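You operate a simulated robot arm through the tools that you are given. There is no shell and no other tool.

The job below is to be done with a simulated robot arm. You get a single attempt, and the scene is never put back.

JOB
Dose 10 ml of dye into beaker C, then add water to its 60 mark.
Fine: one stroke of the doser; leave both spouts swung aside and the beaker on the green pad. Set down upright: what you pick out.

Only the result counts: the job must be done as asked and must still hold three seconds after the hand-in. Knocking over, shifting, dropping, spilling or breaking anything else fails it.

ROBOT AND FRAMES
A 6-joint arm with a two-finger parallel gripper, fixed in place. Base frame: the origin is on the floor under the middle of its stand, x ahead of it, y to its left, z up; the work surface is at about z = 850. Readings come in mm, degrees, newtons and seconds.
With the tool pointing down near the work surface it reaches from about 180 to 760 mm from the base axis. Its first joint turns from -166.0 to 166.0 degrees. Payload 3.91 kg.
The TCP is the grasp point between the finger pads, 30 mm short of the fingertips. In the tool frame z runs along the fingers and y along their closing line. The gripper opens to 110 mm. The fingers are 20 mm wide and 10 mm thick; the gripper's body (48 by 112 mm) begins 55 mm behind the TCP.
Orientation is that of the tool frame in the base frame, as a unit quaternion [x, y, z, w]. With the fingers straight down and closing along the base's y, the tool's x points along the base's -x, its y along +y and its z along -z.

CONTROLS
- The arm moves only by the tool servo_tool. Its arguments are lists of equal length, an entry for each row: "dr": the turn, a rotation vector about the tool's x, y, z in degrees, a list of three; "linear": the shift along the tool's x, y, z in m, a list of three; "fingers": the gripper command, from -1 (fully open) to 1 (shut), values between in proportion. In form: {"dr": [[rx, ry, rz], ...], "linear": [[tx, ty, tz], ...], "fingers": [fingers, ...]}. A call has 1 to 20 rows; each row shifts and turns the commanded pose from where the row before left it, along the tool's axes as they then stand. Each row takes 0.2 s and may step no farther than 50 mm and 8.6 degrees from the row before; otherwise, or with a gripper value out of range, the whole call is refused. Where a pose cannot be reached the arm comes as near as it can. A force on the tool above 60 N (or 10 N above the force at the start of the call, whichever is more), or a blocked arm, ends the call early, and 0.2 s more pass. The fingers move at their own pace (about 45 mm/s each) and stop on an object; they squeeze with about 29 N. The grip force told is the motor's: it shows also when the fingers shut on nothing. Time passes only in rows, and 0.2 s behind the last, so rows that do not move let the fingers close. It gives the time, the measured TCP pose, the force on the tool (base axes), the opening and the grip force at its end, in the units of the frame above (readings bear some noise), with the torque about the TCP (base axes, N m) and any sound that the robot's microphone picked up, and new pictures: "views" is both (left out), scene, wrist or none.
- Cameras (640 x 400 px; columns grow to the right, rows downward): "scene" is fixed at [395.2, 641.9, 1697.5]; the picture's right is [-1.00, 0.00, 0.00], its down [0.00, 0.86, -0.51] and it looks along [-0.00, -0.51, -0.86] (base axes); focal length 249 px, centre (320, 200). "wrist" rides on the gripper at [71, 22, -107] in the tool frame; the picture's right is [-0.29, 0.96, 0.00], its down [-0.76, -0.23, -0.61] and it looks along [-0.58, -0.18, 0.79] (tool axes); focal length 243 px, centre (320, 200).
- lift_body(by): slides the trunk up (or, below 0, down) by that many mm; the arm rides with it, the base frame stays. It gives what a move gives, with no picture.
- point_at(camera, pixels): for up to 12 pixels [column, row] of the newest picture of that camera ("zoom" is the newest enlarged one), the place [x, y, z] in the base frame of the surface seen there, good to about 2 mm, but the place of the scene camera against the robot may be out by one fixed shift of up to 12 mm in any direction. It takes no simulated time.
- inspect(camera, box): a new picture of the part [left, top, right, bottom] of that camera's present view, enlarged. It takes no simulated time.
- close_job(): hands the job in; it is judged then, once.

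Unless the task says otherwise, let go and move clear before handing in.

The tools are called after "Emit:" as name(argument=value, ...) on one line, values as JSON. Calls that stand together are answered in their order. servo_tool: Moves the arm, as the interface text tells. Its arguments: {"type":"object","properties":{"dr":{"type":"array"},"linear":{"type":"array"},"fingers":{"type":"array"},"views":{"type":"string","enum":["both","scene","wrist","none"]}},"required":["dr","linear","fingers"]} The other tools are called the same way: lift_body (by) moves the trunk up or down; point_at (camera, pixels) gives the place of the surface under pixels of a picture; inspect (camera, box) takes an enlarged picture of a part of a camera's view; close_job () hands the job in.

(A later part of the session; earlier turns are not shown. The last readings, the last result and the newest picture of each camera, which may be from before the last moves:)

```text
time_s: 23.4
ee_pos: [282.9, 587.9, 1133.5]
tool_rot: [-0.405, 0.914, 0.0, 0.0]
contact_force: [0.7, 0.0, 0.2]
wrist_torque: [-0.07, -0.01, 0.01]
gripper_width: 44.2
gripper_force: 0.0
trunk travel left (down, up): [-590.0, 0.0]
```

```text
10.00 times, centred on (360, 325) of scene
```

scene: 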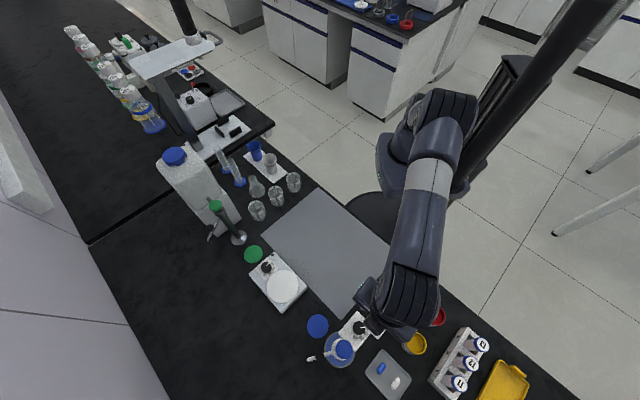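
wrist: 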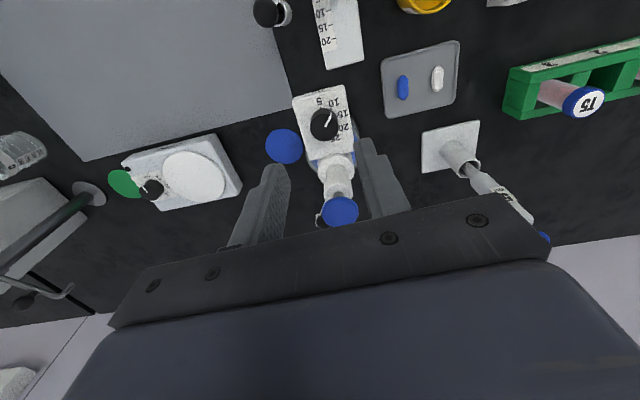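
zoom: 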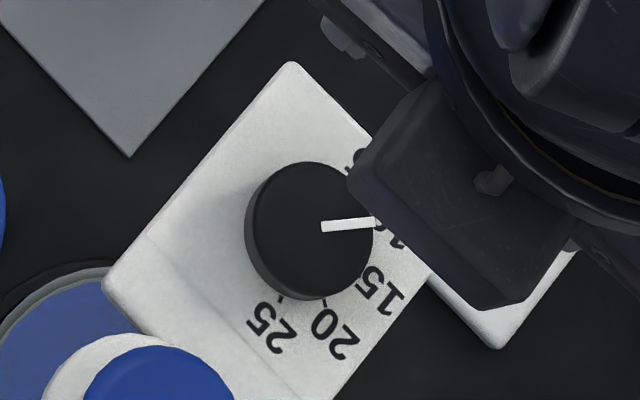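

From above, the pointer (≈182°) now lines up with the 10 tick (≈182°), strip end at zoom (381,178) directly below the tick at (381,150). Dial is set to 10; next I travel over beaker C for a closer look.

Emit:
servo_tool(dr=[[0, 0, 0], [0, 0, 0], [0, 0, 0], [0, 0, 0], [0, 0, 0], [0, 0, 0], [0, 0, 0], [0, 0, 0], [0, 0, 0], [0, 0, 0], [0, 0, 0], [0, 0, 7], [0, 0, 7], [0, 0, 7], [0, 0, 7], [0, 0, 0], [0, 0, 0]], linear=[[0.006, -0.0448, 0], [0.006, -0.0448, 0], [0.006, -0.0448, 0], [0.006, -0.0448, 0], [0.006, -0.0448, 0], [0.006, -0.0448, 0], [0.006, -0.0448, 0], [0.006, -0.0448, 0], [0.006, -0.0448, 0], [0.006, -0.0448, 0], [0.006, -0.0448, 0], [0, 0, 0], [0, 0, 0], [0, 0, 0], [0, 0, 0], [0, 0, 0], [0, 0, 0]], fingers=[-0.5, -0.5, -0.5, -0.5, -0.5, -0.5, -0.5, -0.5, -0.5, -0.5, -0.5, -0.5, -0.5, -0.5, -0.5, -0.5, -0.5], views="both")

Emit:
inspect(camera="scene", box=[328, 305, 392, 345])

```text
time_s: 27.0
ee_pos: [603.5, 205.4, 1133.8]
tool_rot: [-0.171, 0.985, 0.0, 0.0]
contact_force: [-0.4, -0.8, 0.2]
wrist_torque: [0.05, -0.01, -0.01]
gripper_width: 82.6
gripper_force: 0.2
trunk travel left (down, up): [-590.0, 0.0]
```

scene: 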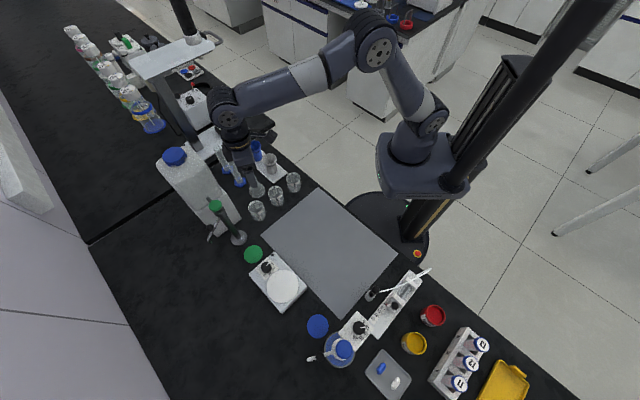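
wrist: 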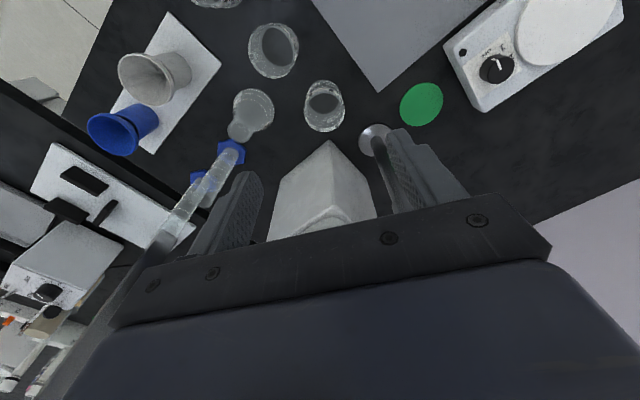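

```text
10.00 times, centred on (360, 325) of scene
```

zoom: 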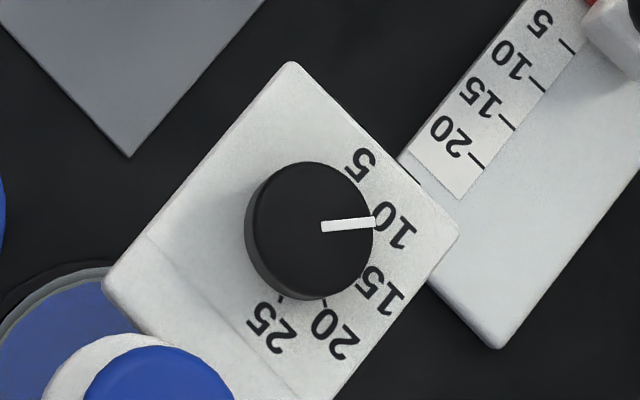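

Scene zoom confirms the pointer at the 10. The wrist sees beaker C at (323,105), flask at (250,112), B at (273,50), post base at (373,138), green pad (421,104). I'll zoom and measure C.

Emit:
inspect(camera="wrist", box=[271, 65, 383, 135])

Emit:
inspect(camera="scene", box=[233, 185, 297, 225])

Emit:
point_at(camera="wrist", pixels=[[325, 82], [306, 100], [343, 100], [323, 130], [308, 115], [338, 120], [320, 128], [421, 104], [373, 138], [325, 150], [331, 142], [267, 108]])

```text
5.71 times, centred on (327, 100) of wrist
```

zoom: 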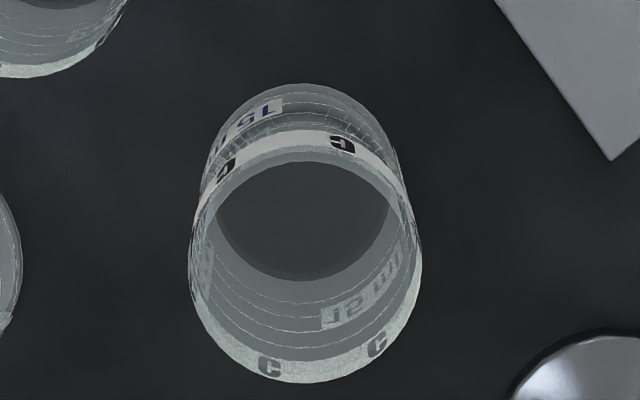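

```text
10.00 times, centred on (265, 205) of scene
```

zoom: 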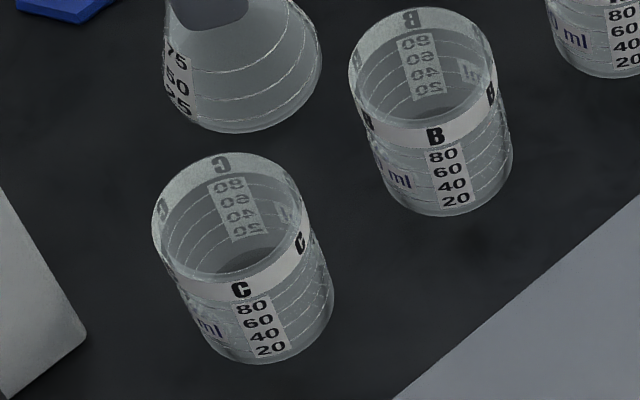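

```text
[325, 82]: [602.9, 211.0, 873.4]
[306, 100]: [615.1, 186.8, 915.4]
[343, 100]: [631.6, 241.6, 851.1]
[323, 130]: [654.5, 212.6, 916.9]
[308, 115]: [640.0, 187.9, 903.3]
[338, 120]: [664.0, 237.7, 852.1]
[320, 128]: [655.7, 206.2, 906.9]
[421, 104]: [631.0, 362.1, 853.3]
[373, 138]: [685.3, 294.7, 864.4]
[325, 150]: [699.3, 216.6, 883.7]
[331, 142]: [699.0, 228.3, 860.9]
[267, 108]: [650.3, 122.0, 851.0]
```

Beaker C looks empty; its centre is ≈(632,211.5), radius ≈26 mm, rim z≈916. I'll turn to yaw −20° (so its scale will face the scene camera later), centre over it with a 70 mm opening and descend partway.

Emit:
servo_tool(dr=[[0, 0, 7.94], [0, 0, 7.94], [0, 0, 7.94], [0, 0, 7.94], [0, 0, 7.94], [0, 0, 0], [0, 0, 0], [0, 0, 0], [0, 0, 0], [0, 0, 0], [0, 0, 0]], linear=[[0, 0, 0], [0, 0, 0], [0, 0, 0], [0, 0, 0], [0, 0, 0], [-0.0247, 0.0155, 0], [0, 0, 0.035], [0, 0, 0.035], [0, 0, 0.035], [0, 0, 0], [0, 0, 0]], fingers=[-0.27, -0.27, -0.27, -0.27, -0.27, -0.27, -0.27, -0.27, -0.27, -0.27, -0.27], views="both")

Emit:
inspect(camera="wrist", box=[220, 60, 420, 210])

```text
time_s: 29.4
ee_pos: [631.9, 212.9, 1027.3]
tool_rot: [0.173, 0.985, 0.0, 0.0]
contact_force: [-0.3, 0.2, -0.4]
wrist_torque: [0.01, 0.02, 0.03]
gripper_width: 70.0
gripper_force: 0.1
trunk travel left (down, up): [-590.0, 0.0]
```

scene: 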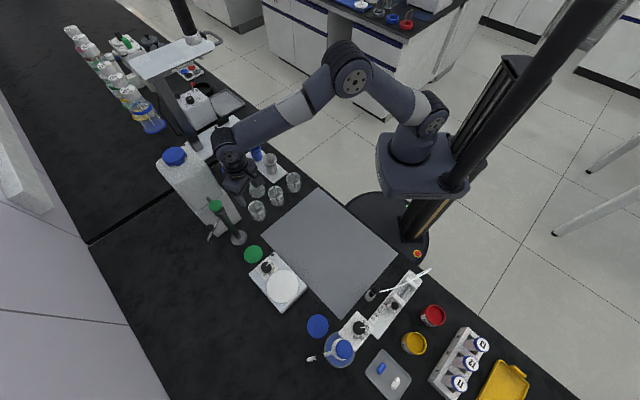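
wrist: 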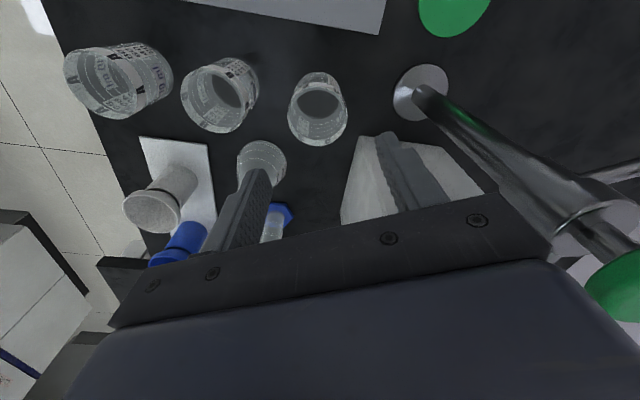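

```text
2.67 times, centred on (320, 135) of wrist
```

zoom: 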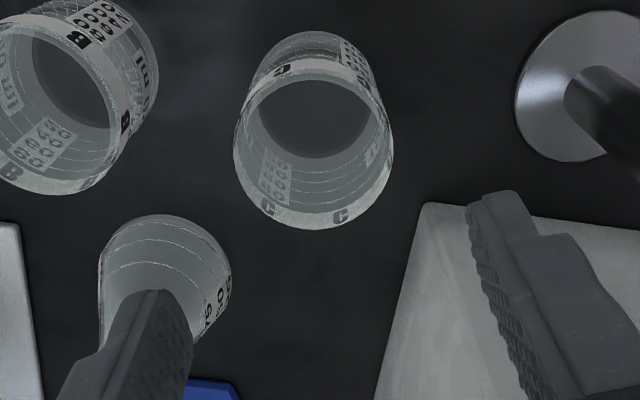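

Beaker C's rim centre is ~1.8 mm off the finger axis toward tool −y. I'll check the flask's and carboy's nearest points against the finger paths.

Emit:
point_at(camera="wrist", pixels=[[262, 142], [284, 160], [275, 185], [240, 150], [371, 140], [360, 165], [345, 210], [395, 100], [316, 72], [316, 143]])

```text
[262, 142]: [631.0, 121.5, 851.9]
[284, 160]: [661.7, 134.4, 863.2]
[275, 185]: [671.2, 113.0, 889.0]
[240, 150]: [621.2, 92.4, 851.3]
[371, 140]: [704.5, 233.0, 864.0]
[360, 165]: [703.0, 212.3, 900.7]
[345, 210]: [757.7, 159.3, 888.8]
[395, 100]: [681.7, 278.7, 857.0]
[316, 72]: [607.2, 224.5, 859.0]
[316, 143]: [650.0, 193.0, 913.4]
```

Clearances are fine (flask ≥45 mm from the finger, carboy wall at x≈703). Descending to TCP z≈887 around the beaker.

Emit:
servo_tool(dr=[[0, 0, 0], [0, 0, 0], [0, 0, 0], [0, 0, 0], [0, 0, 0], [0, 0, 0], [0, 0, 0], [0, 0, 0]], linear=[[0, -0.0017, 0.01], [0, 0, 0.035], [0, 0, 0.03], [0, 0, 0.03], [0, 0, 0.02], [0, 0, 0.015], [0, 0, 0], [0, 0, 0]], fingers=[-0.27, -0.27, -0.27, -0.27, -0.27, -0.27, -0.27, -0.27], views="both")

Emit:
inspect(camera="wrist", box=[220, 60, 420, 210])

```text
time_s: 31.2
ee_pos: [632.6, 210.1, 887.9]
tool_rot: [0.173, 0.985, 0.0, 0.0]
contact_force: [-0.1, -0.2, 0.1]
wrist_torque: [0.0, -0.01, -0.01]
gripper_width: 70.0
gripper_force: 0.1
trunk travel left (down, up): [-590.0, 0.0]
```

scene: 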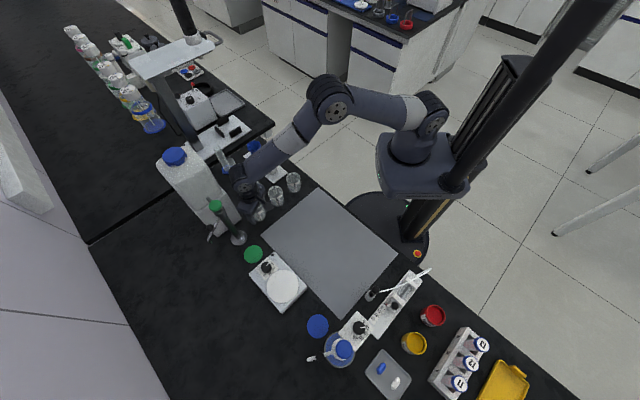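
wrist: 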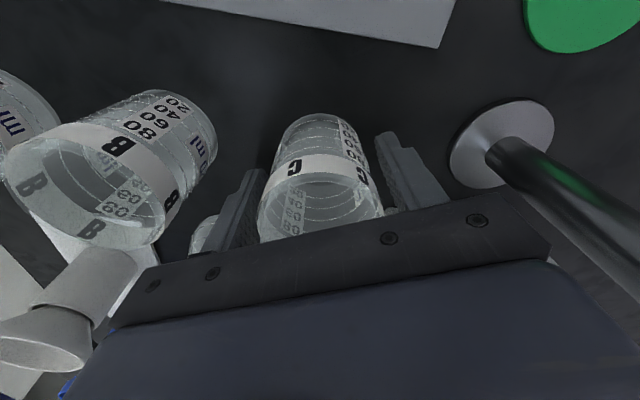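

```text
2.67 times, centred on (320, 135) of wrist
```

zoom: 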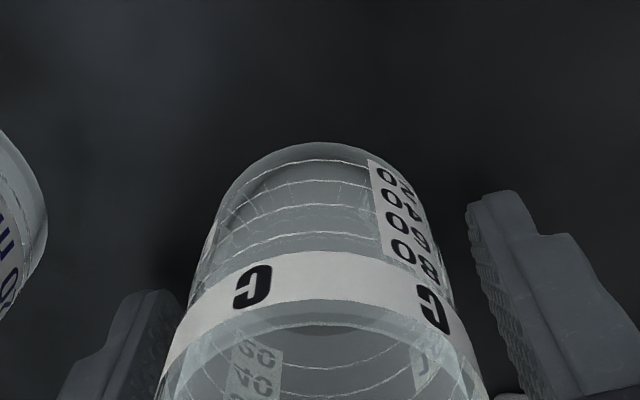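

The beaker stands between the fingers with space on both sides. Closing gradually on it.

Emit:
servo_tool(dr=[[0, 0, 0], [0, 0, 0], [0, 0, 0], [0, 0, 0], [0, 0, 0]], linear=[[0, 0, 0], [0, 0, 0], [0, 0, 0], [0, 0, 0], [0, 0, 0]], fingers=[-0.1, 0.0, 0.04, 0.08, 0.08], views="wrist")

```text
time_s: 32.4
ee_pos: [631.5, 209.8, 886.1]
tool_rot: [0.174, 0.985, 0.0, 0.0]
contact_force: [-0.3, -0.5, -0.3]
wrist_torque: [0.01, 0.0, -0.01]
gripper_width: 50.6
gripper_force: 0.0
trunk travel left (down, up): [-590.0, 0.0]
```

wrist: 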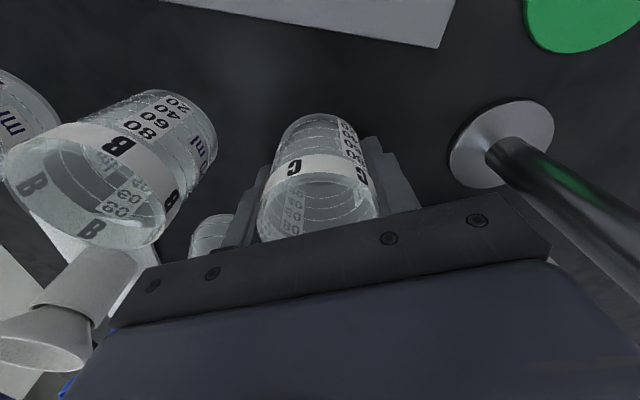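

No contact yet at 50.6 mm; I'll close further in small steps.

Emit:
servo_tool(dr=[[0, 0, 0], [0, 0, 0], [0, 0, 0], [0, 0, 0], [0, 0, 0]], linear=[[0, 0, 0], [0, 0, 0], [0, 0, 0], [0, 0, 0], [0, 0, 0]], fingers=[0.1, 0.13, 0.16, 0.2, 0.2], views="wrist")

```text
time_s: 33.6
ee_pos: [631.4, 209.5, 886.2]
tool_rot: [0.173, 0.985, 0.0, 0.0]
contact_force: [0.2, -0.5, -0.3]
wrist_torque: [-0.04, -0.02, 0.03]
gripper_width: 48.0
gripper_force: 29.8
trunk travel left (down, up): [-590.0, 0.0]
```

wrist: 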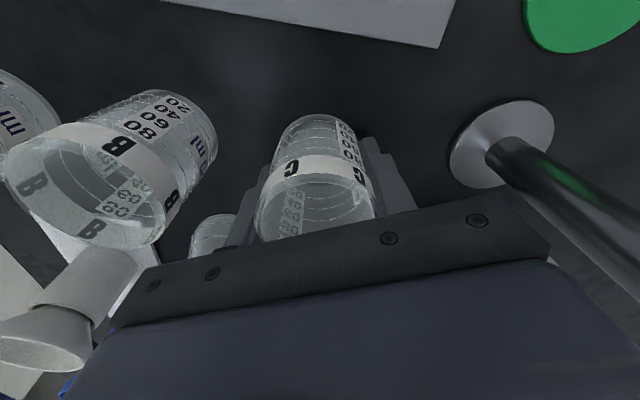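

Beaker C is held (width 48.0 mm, grip 29.8 N). Lifting and carrying it inward over the mat.

Emit:
servo_tool(dr=[[0, 0, 0], [0, 0, 0], [0, 0, 0], [0, 0, 0], [0, 0, 0], [0, 0, 0], [0, 0, 0], [0, 0, 0], [0, 0, 0], [0, 0, 0], [0, 0, 0], [0, 0, 0]], linear=[[0, 0, -0.01], [0, 0, -0.03], [0, 0, -0.04], [0, 0, -0.04], [0, 0, -0.03], [0.033, 0.018, 0], [0.033, 0.018, 0], [0.033, 0.018, 0], [0.033, 0.018, 0], [0.033, 0.018, 0], [0.033, 0.018, 0], [0, 0, 0]], fingers=[0.2, 0.2, 0.2, 0.2, 0.2, 0.2, 0.2, 0.2, 0.2, 0.2, 0.2, 0.2], views="both")

```text
time_s: 36.2
ee_pos: [480.2, 379.8, 1038.1]
tool_rot: [0.173, 0.985, 0.0, 0.0]
contact_force: [-0.1, 0.6, -0.7]
wrist_torque: [-0.04, -0.01, 0.04]
gripper_width: 47.7
gripper_force: 29.3
trunk travel left (down, up): [-590.0, 0.0]
```

scene: 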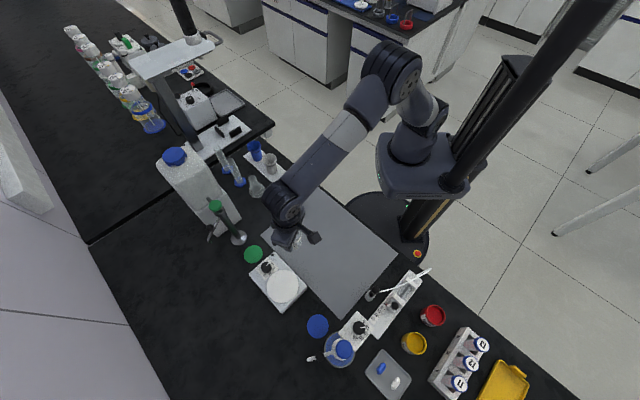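
wrist: 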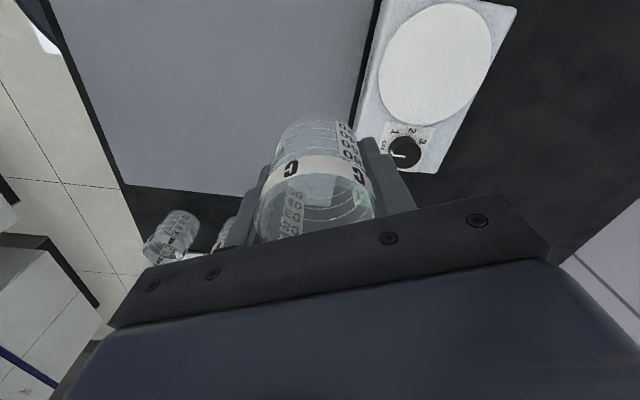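

The beaker is held upright over the mat. Now I turn to yaw 110° so that the fingers and camera will clear the doser bottle.

Emit:
servo_tool(dr=[[0, 0, -8.125], [0, 0, -8.125], [0, 0, -8.125], [0, 0, -8.125], [0, 0, -8.125], [0, 0, -8.125], [0, 0, -8.125], [0, 0, -8.125], [0, 0, -8.125], [0, 0, -8.125], [0, 0, -8.125], [0, 0, -8.125], [0, 0, -8.125], [0, 0, -8.125], [0, 0, -8.125], [0, 0, -8.125], [0, 0, 0]], linear=[[0, 0, 0], [0, 0, 0], [0, 0, 0], [0, 0, 0], [0, 0, 0], [0, 0, 0], [0, 0, 0], [0, 0, 0], [0, 0, 0], [0, 0, 0], [0, 0, 0], [0, 0, 0], [0, 0, 0], [0, 0, 0], [0, 0, 0], [0, 0, 0], [0, 0, 0]], fingers=[0.2, 0.2, 0.2, 0.2, 0.2, 0.2, 0.2, 0.2, 0.2, 0.2, 0.2, 0.2, 0.2, 0.2, 0.2, 0.2, 0.2], views="both")

```text
time_s: 39.8
ee_pos: [481.9, 378.8, 1040.1]
tool_rot: [0.82, -0.573, 0.0, 0.0]
contact_force: [-0.3, -0.4, -0.9]
wrist_torque: [-0.01, 0.02, 0.02]
gripper_width: 47.5
gripper_force: 29.1
trunk travel left (down, up): [-590.0, 0.0]
```

scene: 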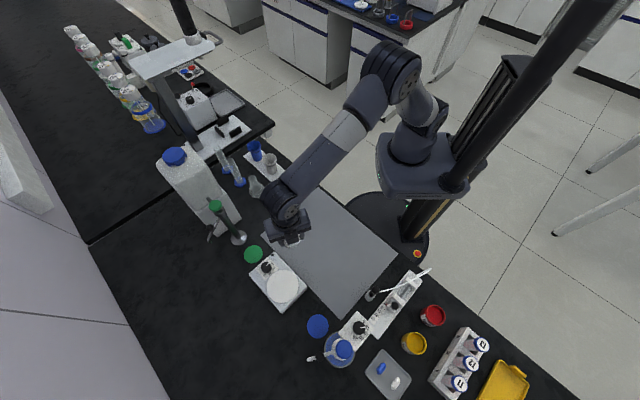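
wrist: 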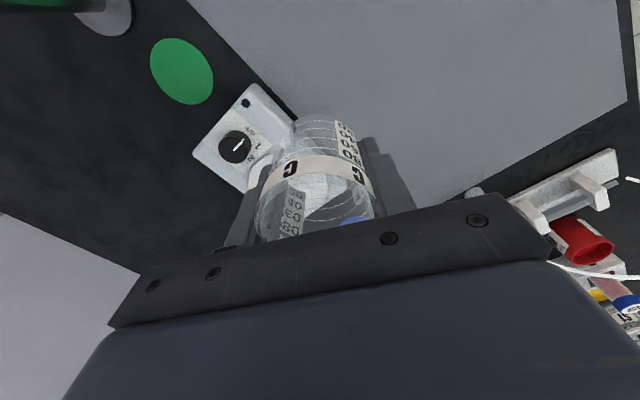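

Yaw is 110° with the beaker held. Moving to above the blue pad (≈(406,588)), staying at z≈1040.

Emit:
servo_tool(dr=[[0, 0, 0], [0, 0, 0], [0, 0, 0], [0, 0, 0], [0, 0, 0], [0, 0, 0], [0, 0, 0]], linear=[[-0.0445, 0, 0], [-0.0445, 0, 0], [-0.0445, 0, 0], [-0.0445, 0, 0], [-0.0445, 0, 0], [0, 0, 0], [0, 0, 0]], fingers=[0.2, 0.2, 0.2, 0.2, 0.2, 0.2, 0.2], views="both")

Emit:
inspect(camera="scene", box=[272, 290, 400, 370])

```text
time_s: 41.4
ee_pos: [409.6, 590.1, 1041.5]
tool_rot: [0.819, -0.573, 0.0, 0.0]
contact_force: [0.1, 0.5, -0.6]
wrist_torque: [0.02, 0.0, 0.01]
gripper_width: 47.5
gripper_force: 29.0
trunk travel left (down, up): [-590.0, 0.0]
```

scene: 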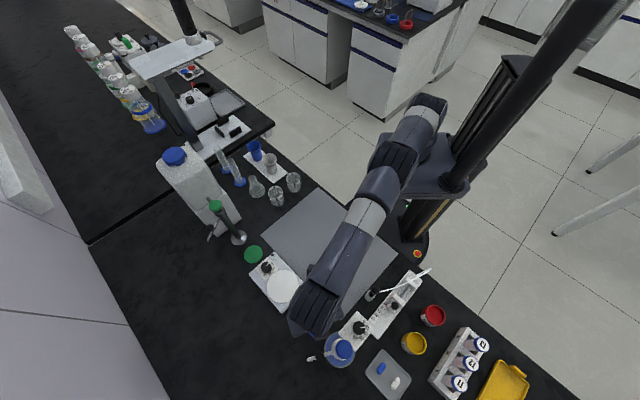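
wrist: 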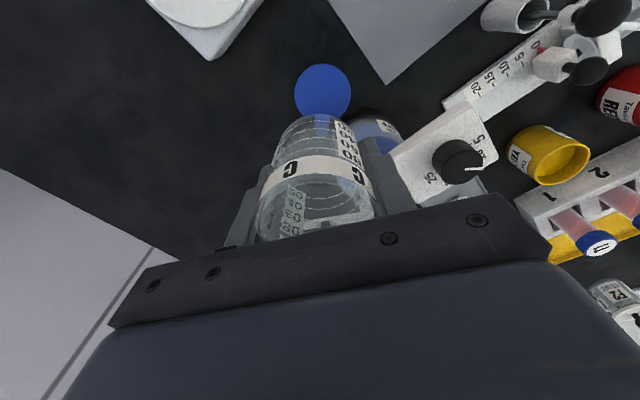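

```text
5.00 times, centred on (336, 330) of scene
```

zoom: 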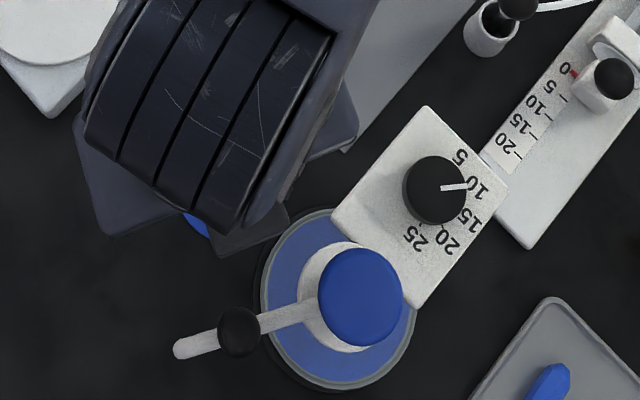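

The blue pad appears at wrist (322,91), just below the beaker; I'll measure its edges to fix its centre.

Emit:
point_at(camera="wrist", pixels=[[297, 90], [348, 90], [322, 66], [310, 110], [303, 72], [342, 72], [322, 91], [385, 130], [360, 120], [400, 145], [459, 155]])

Emit:
inspect(camera="wrist", box=[270, 50, 398, 130])

```text
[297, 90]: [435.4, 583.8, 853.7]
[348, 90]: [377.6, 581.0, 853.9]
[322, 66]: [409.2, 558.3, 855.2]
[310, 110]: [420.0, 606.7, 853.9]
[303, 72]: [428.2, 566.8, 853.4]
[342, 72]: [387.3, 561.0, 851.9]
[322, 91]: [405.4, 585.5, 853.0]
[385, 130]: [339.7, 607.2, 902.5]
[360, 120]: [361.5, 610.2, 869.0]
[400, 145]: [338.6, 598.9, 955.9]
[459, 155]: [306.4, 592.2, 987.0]
```

```text
5.00 times, centred on (334, 90) of wrist
```

zoom: 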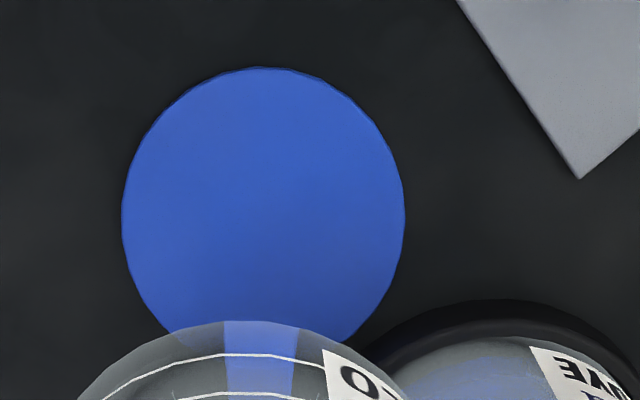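

Blue pad centre ≈ (406.7,587.5). The dial plate's corner is near (339,599,956), so I'll turn to yaw 125° for more body clearance, correct the offset (−2.9,−2.6) and descend partway.

Emit:
servo_tool(dr=[[0, 0, -7.5], [0, 0, -7.5], [0, 0, 0], [0, 0, 0], [0, 0, 0], [0, 0, 0], [0, 0, 0]], linear=[[0, 0, 0], [0, 0, 0], [0.0005, 0.0039, 0], [0, 0, 0.04], [0, 0, 0.04], [0, 0, 0], [0, 0, 0]], fingers=[0.2, 0.2, 0.2, 0.2, 0.2, 0.2, 0.2], views="both")

Emit:
inspect(camera="scene", box=[272, 290, 400, 370])

```text
time_s: 43.0
ee_pos: [402.4, 585.1, 958.3]
tool_rot: [0.887, -0.462, 0.0, 0.0]
contact_force: [0.4, 0.0, 0.7]
wrist_torque: [-0.03, 0.02, 0.01]
gripper_width: 47.9
gripper_force: 28.8
trunk travel left (down, up): [-590.0, 0.0]
```

scene: 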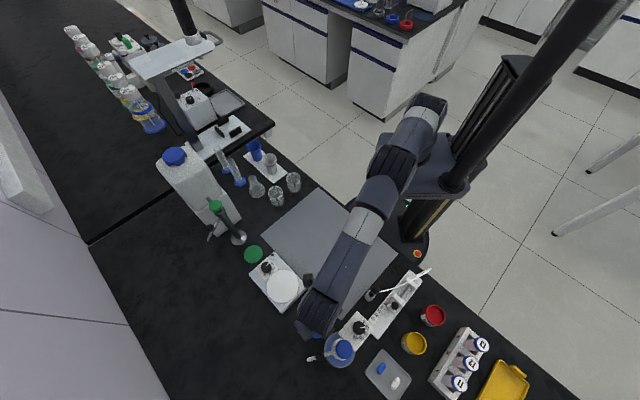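
wrist: 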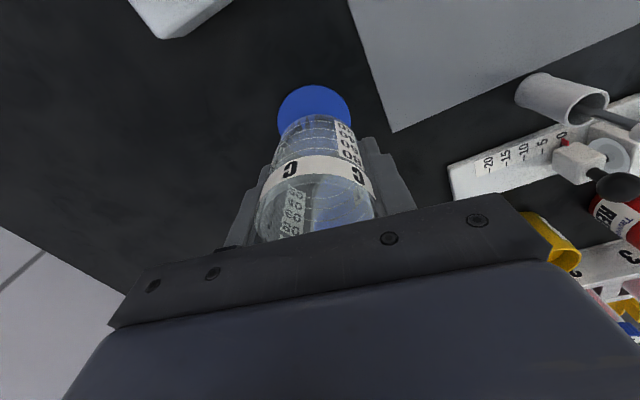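

```text
5.00 times, centred on (336, 330) of scene
```

zoom: 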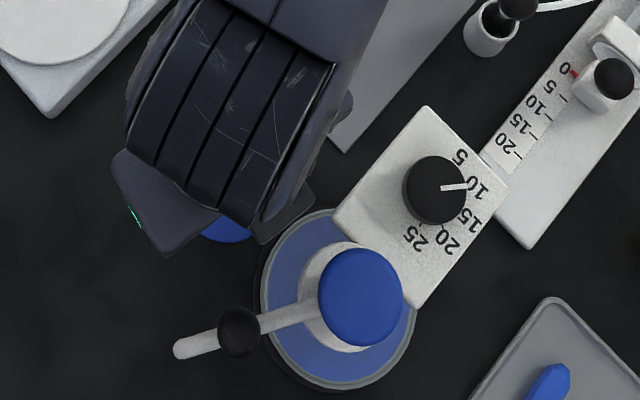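

The pad (columns 277–351, centre 314) is ~4.7 mm off the beaker axis (col 319) toward tool −y; reading (402.4,585.1) agrees. I'll correct and settle.

Emit:
servo_tool(dr=[[0, 0, 0], [0, 0, 0], [0, 0, 0]], linear=[[0, -0.0047, 0.02], [0, 0, 0], [0, 0, 0]], fingers=[0.2, 0.2, 0.2], views="both")

Emit:
inspect(camera="wrist", box=[240, 80, 400, 180])

```text
time_s: 43.8
ee_pos: [408.9, 587.5, 939.3]
tool_rot: [0.887, -0.462, 0.0, 0.0]
contact_force: [-0.8, 0.1, -1.0]
wrist_torque: [0.01, 0.0, -0.02]
gripper_width: 47.7
gripper_force: 29.2
trunk travel left (down, up): [-590.0, 0.0]
```

scene: 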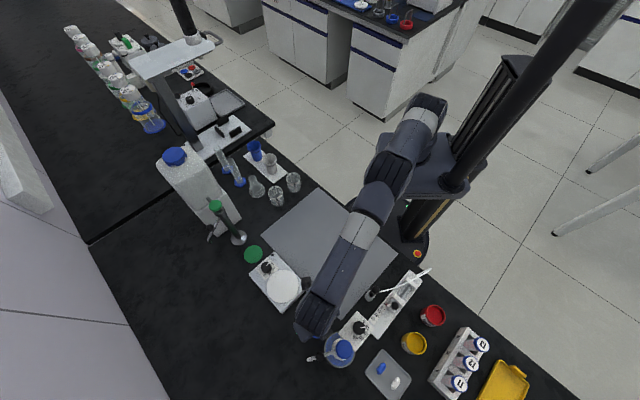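
wrist: 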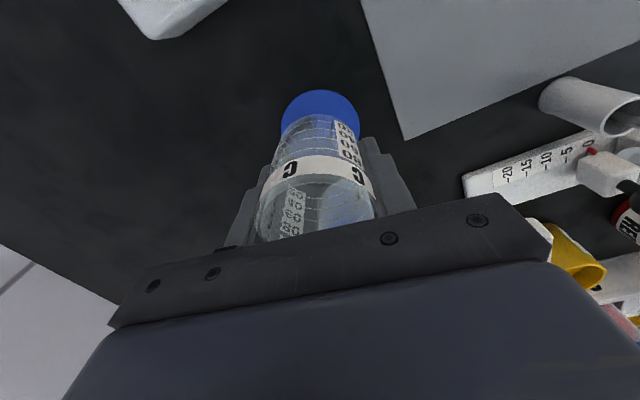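

```text
4.00 times, centred on (320, 130) of wrist
```

zoom: 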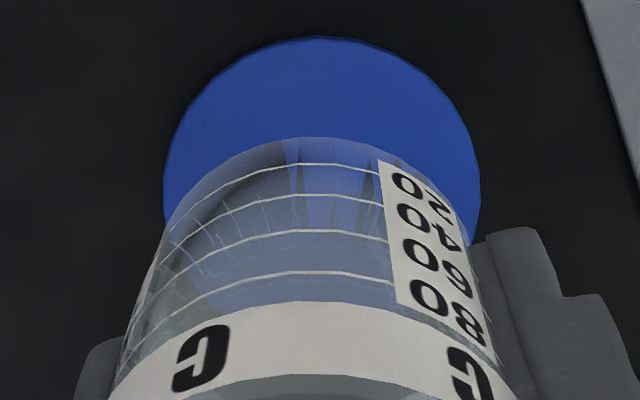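

The pad is now centred on the beaker (col 320.4 vs axis 319.3, row 127.5 vs 128). Descending to just above contact.

Emit:
servo_tool(dr=[[0, 0, 0], [0, 0, 0], [0, 0, 0], [0, 0, 0], [0, 0, 0], [0, 0, 0]], linear=[[0, 0, 0.018], [0, 0, 0.016], [0, 0, 0.008], [0, 0, 0.004], [0, 0, 0], [0, 0, 0]], fingers=[0.2, 0.2, 0.2, 0.2, 0.2, 0.2], views="both")

Emit:
inspect(camera="scene", box=[272, 290, 400, 370])

```text
time_s: 45.2
ee_pos: [407.4, 586.7, 894.3]
tool_rot: [0.887, -0.462, 0.0, 0.001]
contact_force: [0.7, 0.3, -0.3]
wrist_torque: [0.0, -0.01, -0.03]
gripper_width: 47.6
gripper_force: 28.9
trunk travel left (down, up): [-590.0, 0.0]
```

scene: 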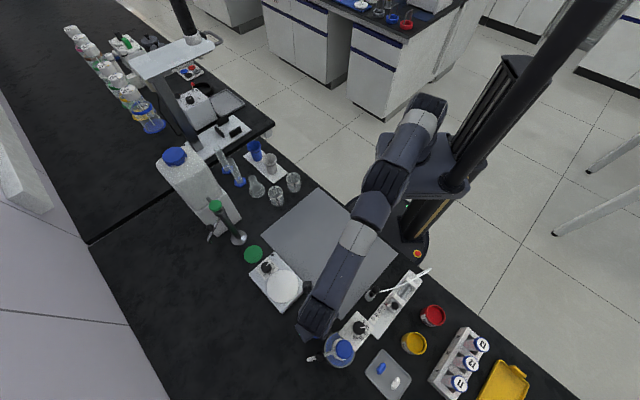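
wrist: 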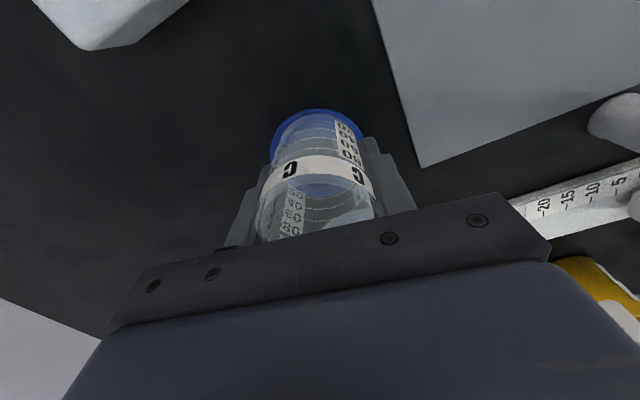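

```text
5.00 times, centred on (336, 330) of scene
```

zoom: 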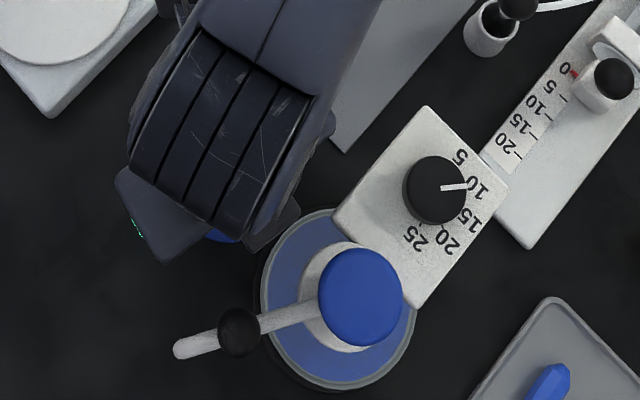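

TCP is at z=894.3, still no contact force; expected contact is near z≈890. I'll lower in 1 mm steps and watch the force.

Emit:
servo_tool(dr=[[0, 0, 0], [0, 0, 0], [0, 0, 0], [0, 0, 0]], linear=[[0, 0, 0.0015], [0, 0, 0.0015], [0, 0, 0], [0, 0, 0]], fingers=[0.2, 0.2, 0.2, 0.2], views="none")

```text
time_s: 46.2
ee_pos: [407.2, 588.5, 890.3]
tool_rot: [0.887, -0.462, 0.0, 0.0]
contact_force: [0.5, -0.1, 1.1]
wrist_torque: [0.0, -0.01, 0.0]
gripper_width: 47.5
gripper_force: 29.2
trunk travel left (down, up): [-590.0, 0.0]
```

Emit:
servo_tool(dr=[[0, 0, 0], [0, 0, 0], [0, 0, 0]], linear=[[0, 0, 0.001], [0, 0, 0], [0, 0, 0]], fingers=[0.2, 0.2, 0.2], views="wrist")

Emit:
inspect(camera="wrist", box=[240, 80, 400, 180])

```text
time_s: 47.0
ee_pos: [406.7, 587.5, 889.9]
tool_rot: [0.887, -0.462, 0.0, 0.0]
contact_force: [1.2, -1.7, 7.3]
wrist_torque: [-0.07, 0.01, 0.0]
gripper_width: 47.5
gripper_force: 29.5
trunk travel left (down, up): [-590.0, 0.0]
```

wrist: 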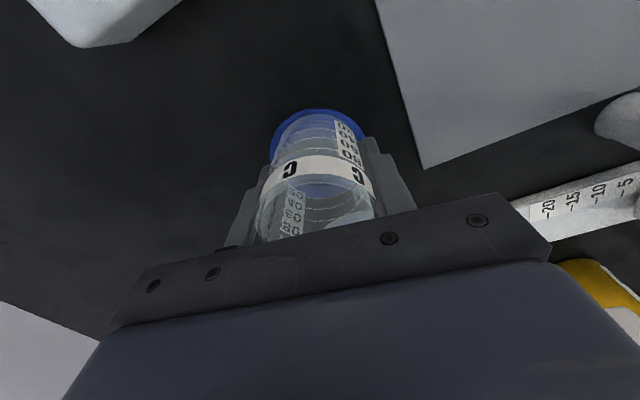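

```text
4.00 times, centred on (320, 130) of wrist
```

zoom: 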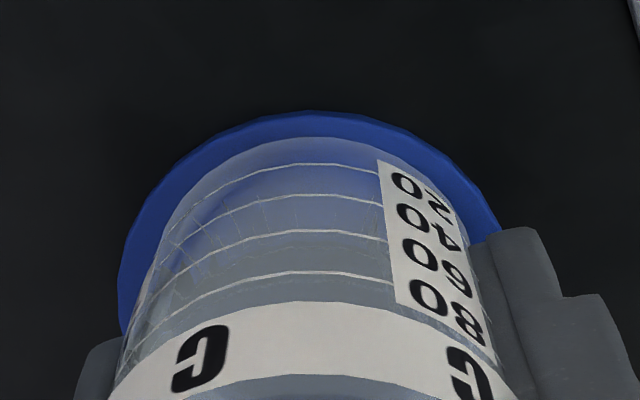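

Contact at 7.3 N: the beaker sits on the blue pad. I'll open slowly and rise straight up.

Emit:
servo_tool(dr=[[0, 0, 0], [0, 0, 0], [0, 0, 0], [0, 0, 0], [0, 0, 0], [0, 0, 0], [0, 0, 0], [0, 0, 0], [0, 0, 0], [0, 0, 0]], linear=[[0, 0, -0.0005], [0, 0, 0], [0, 0, 0], [0, 0, 0], [0, 0, -0.02], [0, 0, -0.04], [0, 0, -0.045], [0, 0, -0.045], [0, 0, -0.04], [0, 0, 0]], fingers=[0.1, 0.0, -0.2, -0.2, -0.2, -0.2, -0.2, -0.2, -0.2, -0.2], views="both")

Emit:
inspect(camera="scene", box=[272, 290, 400, 370])

```text
time_s: 49.2
ee_pos: [408.1, 586.4, 1080.1]
tool_rot: [0.887, -0.462, 0.0, 0.0]
contact_force: [-0.4, 0.7, 0.2]
wrist_torque: [0.02, 0.0, -0.06]
gripper_width: 66.0
gripper_force: 0.1
trunk travel left (down, up): [-590.0, 0.0]
```

scene: 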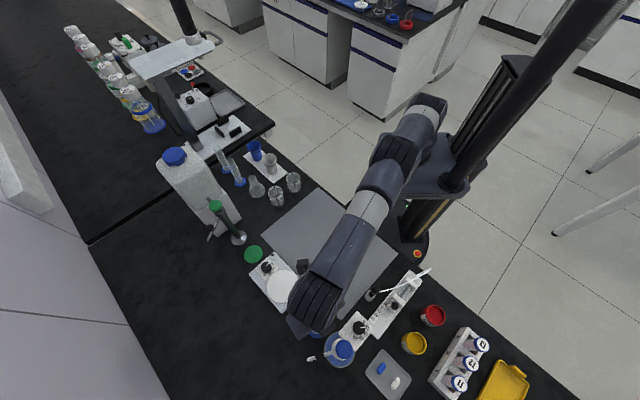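
wrist: 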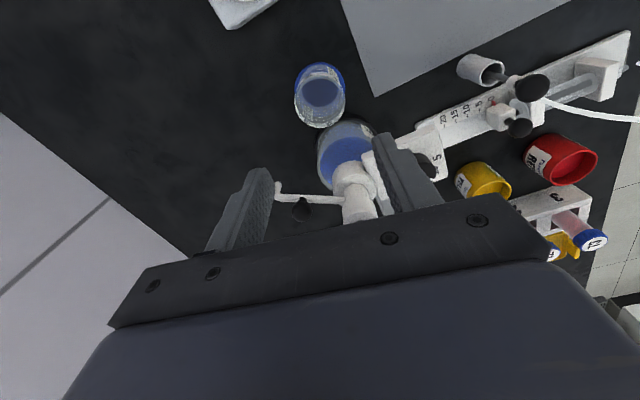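

```text
5.00 times, centred on (336, 330) of scene
```

zoom: 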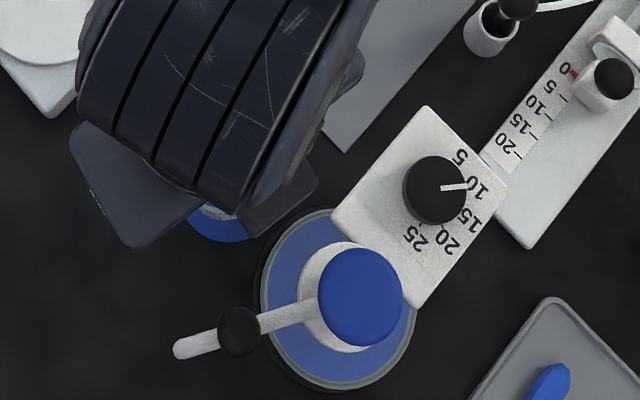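

The beaker stands on the blue pad (wrist (320,95)). The doser spout shows in the wrist view: arm from (345,198) to tip (278,188), knob (300,208). I'll zoom and measure.

Emit:
inspect(camera="wrist", box=[260, 110, 420, 230])

Emit:
point_at(camera="wrist", pixels=[[278, 187], [284, 195], [300, 208], [310, 197], [325, 199], [342, 200], [355, 175], [360, 205], [320, 95], [345, 185], [350, 145], [296, 204]])

```text
3.33 times, centred on (340, 170) of wrist
```

zoom: 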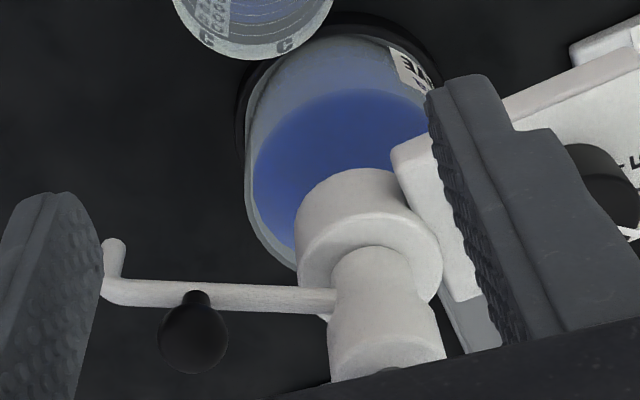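

```text
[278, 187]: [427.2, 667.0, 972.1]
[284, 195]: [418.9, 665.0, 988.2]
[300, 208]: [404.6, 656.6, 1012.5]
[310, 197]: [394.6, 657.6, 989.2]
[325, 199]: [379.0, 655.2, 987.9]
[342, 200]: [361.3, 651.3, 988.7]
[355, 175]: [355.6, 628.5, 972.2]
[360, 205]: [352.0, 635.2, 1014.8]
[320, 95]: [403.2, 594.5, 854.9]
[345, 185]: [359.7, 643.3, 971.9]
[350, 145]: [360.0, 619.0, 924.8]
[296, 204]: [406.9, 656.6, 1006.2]
```

Spout arm lies at z≈988 at angle ≈13° about the doser axis (≈(342.5,646.5)), with the ball knob near (400.5,661.5,1008); the pad lies at −42.6°. I'll turn to yaw 150°, tilt the tool 20° outward for reach, and hover above the knob.

Emit:
servo_tool(dr=[[0, 0, -8.33], [0, 0, -8.33], [0, 0, -8.33], [6.67, 0, 0], [6.67, 0, 0], [6.67, 0, 0], [0, 0, 0], [0, 0, 0], [0, 0, 0], [0, 0, 0]], linear=[[0, 0, 0], [0, 0, 0], [0, 0, 0], [0, 0, 0], [0, 0, 0], [0, 0, 0], [-0.022, -0.0279, 0.0128], [-0.022, -0.0279, 0.0128], [0, 0, 0], [0, 0, 0]], fingers=[0.2, 0.2, 0.2, 0.2, 0.2, 0.2, 0.2, 0.2, 0.2, 0.2], views="both")

Emit:
inspect(camera="wrist", box=[220, 80, 420, 230])

Emit:
inspect(camera="scene", box=[272, 290, 400, 370])

```text
time_s: 51.4
ee_pos: [397.4, 662.8, 1074.6]
tool_rot: [0.951, -0.255, 0.045, -0.167]
contact_force: [0.4, -0.6, -0.5]
wrist_torque: [0.02, -0.03, -0.02]
gripper_width: 43.8
gripper_force: 0.1
trunk travel left (down, up): [-590.0, 0.0]
```

scene: 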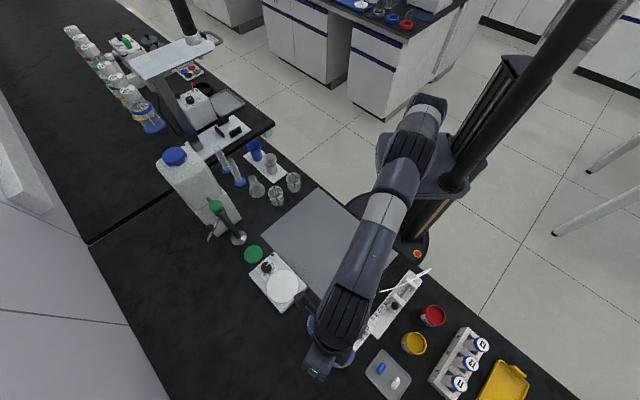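
wrist: 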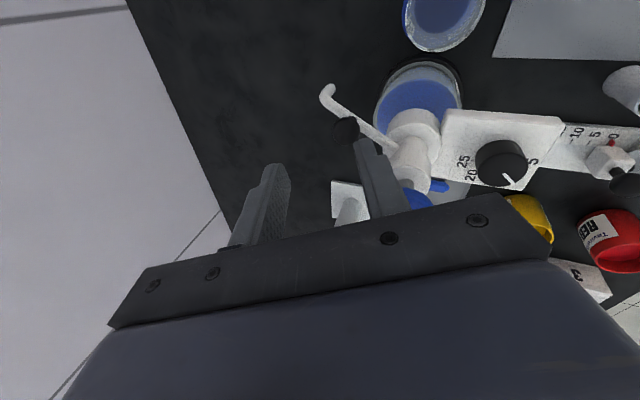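

```text
2.67 times, centred on (320, 155) of wrist
```

zoom: 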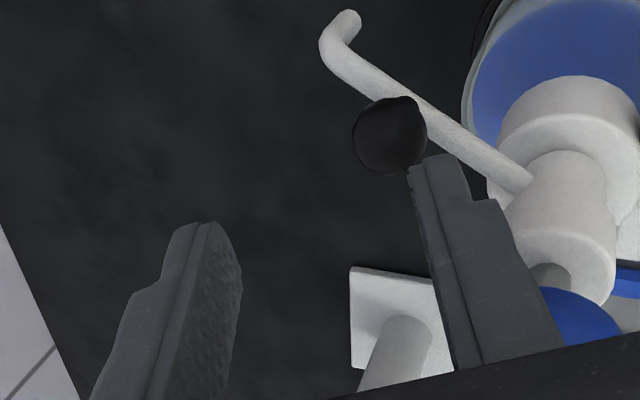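

```text
5.00 times, centred on (336, 330) of scene
```

zoom: 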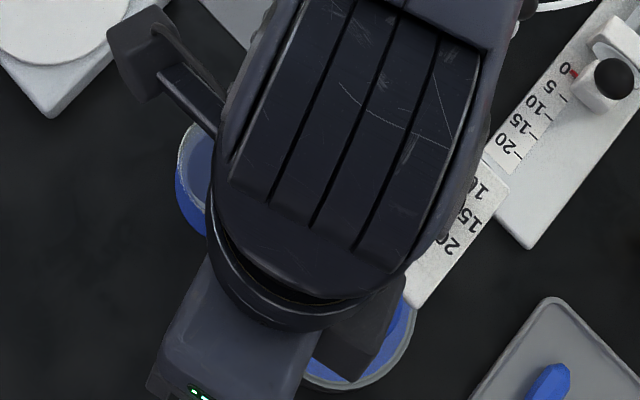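

Knob resolves to ≈(400.3,664,1009), between the fingers in plan. I'll descend vertically 60 mm so that the fingers straddle it.

Emit:
servo_tool(dr=[[0, 0, 0], [0, 0, 0], [0, 0, 0], [0, 0, 0], [0, 0, 0]], linear=[[0.0006, 0.0063, 0.019], [0.0006, 0.0063, 0.019], [0.0006, 0.0063, 0.019], [0, 0, 0], [0, 0, 0]], fingers=[0.2, 0.2, 0.2, 0.2, 0.2], views="both")

Emit:
inspect(camera="wrist", box=[220, 80, 420, 230])

```text
time_s: 52.6
ee_pos: [398.6, 662.7, 1024.0]
tool_rot: [0.95, -0.254, 0.047, -0.176]
contact_force: [-7.0, -9.4, 49.1]
wrist_torque: [-0.49, 0.88, 0.11]
gripper_width: 40.3
gripper_force: 0.0
trunk travel left (down, up): [-590.0, 0.0]
```

scene: 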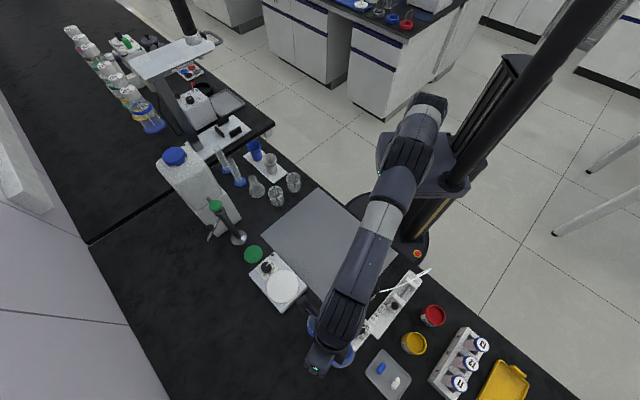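
wrist: 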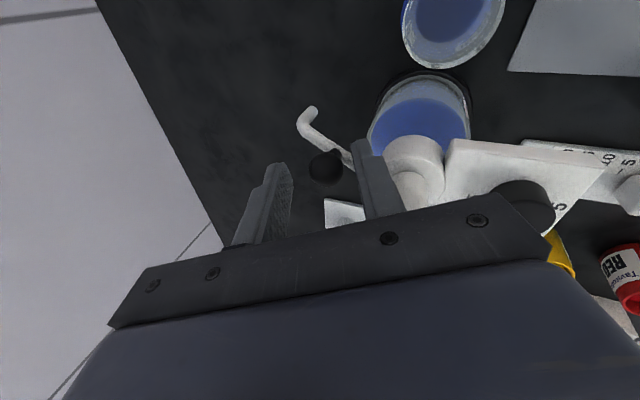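

```text
2.67 times, centred on (320, 155) of wrist
```

zoom: 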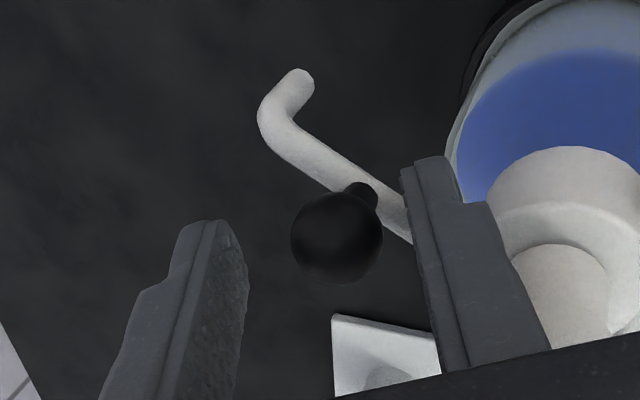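

A force of 49 N appeared: the inward finger's tip met the spout tube (zoom (405,215)). I'll back up 15 mm at once, then turn the yaw a further 25° about vertical so both fingers pass beside the tube.

Emit:
servo_tool(dr=[[0, 0, 0], [0, 0, 0], [0, 0, 0]], linear=[[0, -0.0051, -0.0141], [0, -0.0051, -0.0141], [0, 0, 0]], fingers=[0.2, 0.2, 0.2], views="both")

Emit:
inspect(camera="wrist", box=[220, 80, 420, 230])

```text
time_s: 53.4
ee_pos: [402.3, 664.1, 1042.9]
tool_rot: [0.951, -0.255, 0.044, -0.167]
contact_force: [-0.6, -0.1, -0.3]
wrist_torque: [0.02, -0.03, 0.01]
gripper_width: 44.3
gripper_force: 0.2
trunk travel left (down, up): [-590.0, 0.0]
```

scene: 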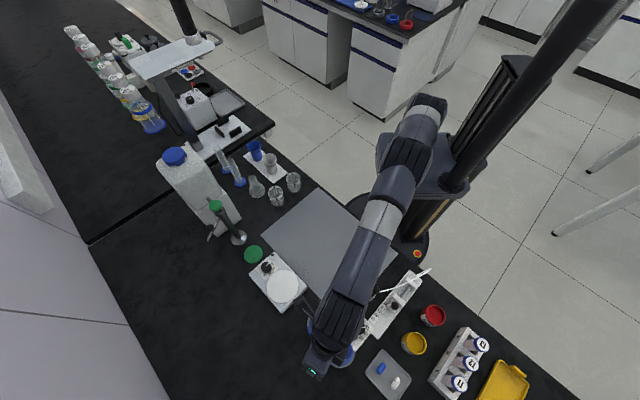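
wrist: 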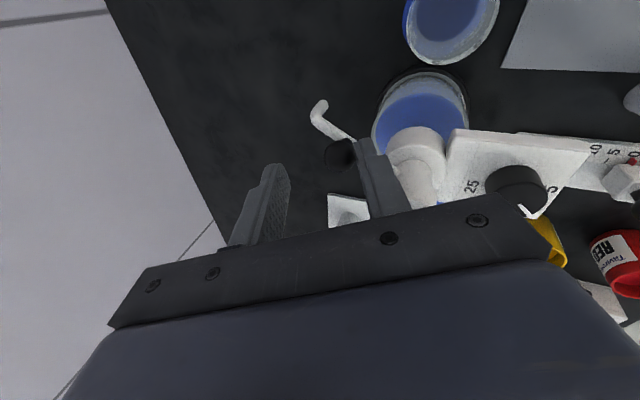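

```text
2.67 times, centred on (320, 155) of wrist
```

zoom: 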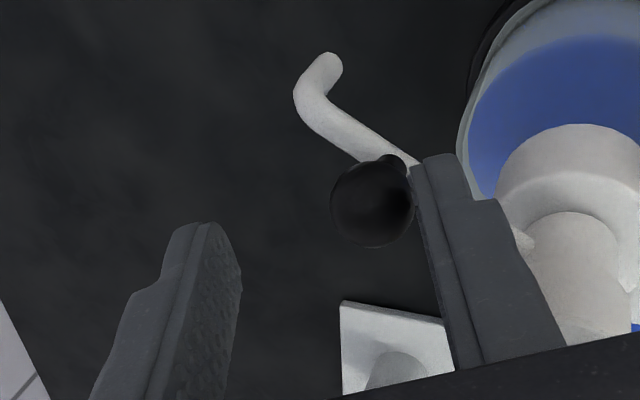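

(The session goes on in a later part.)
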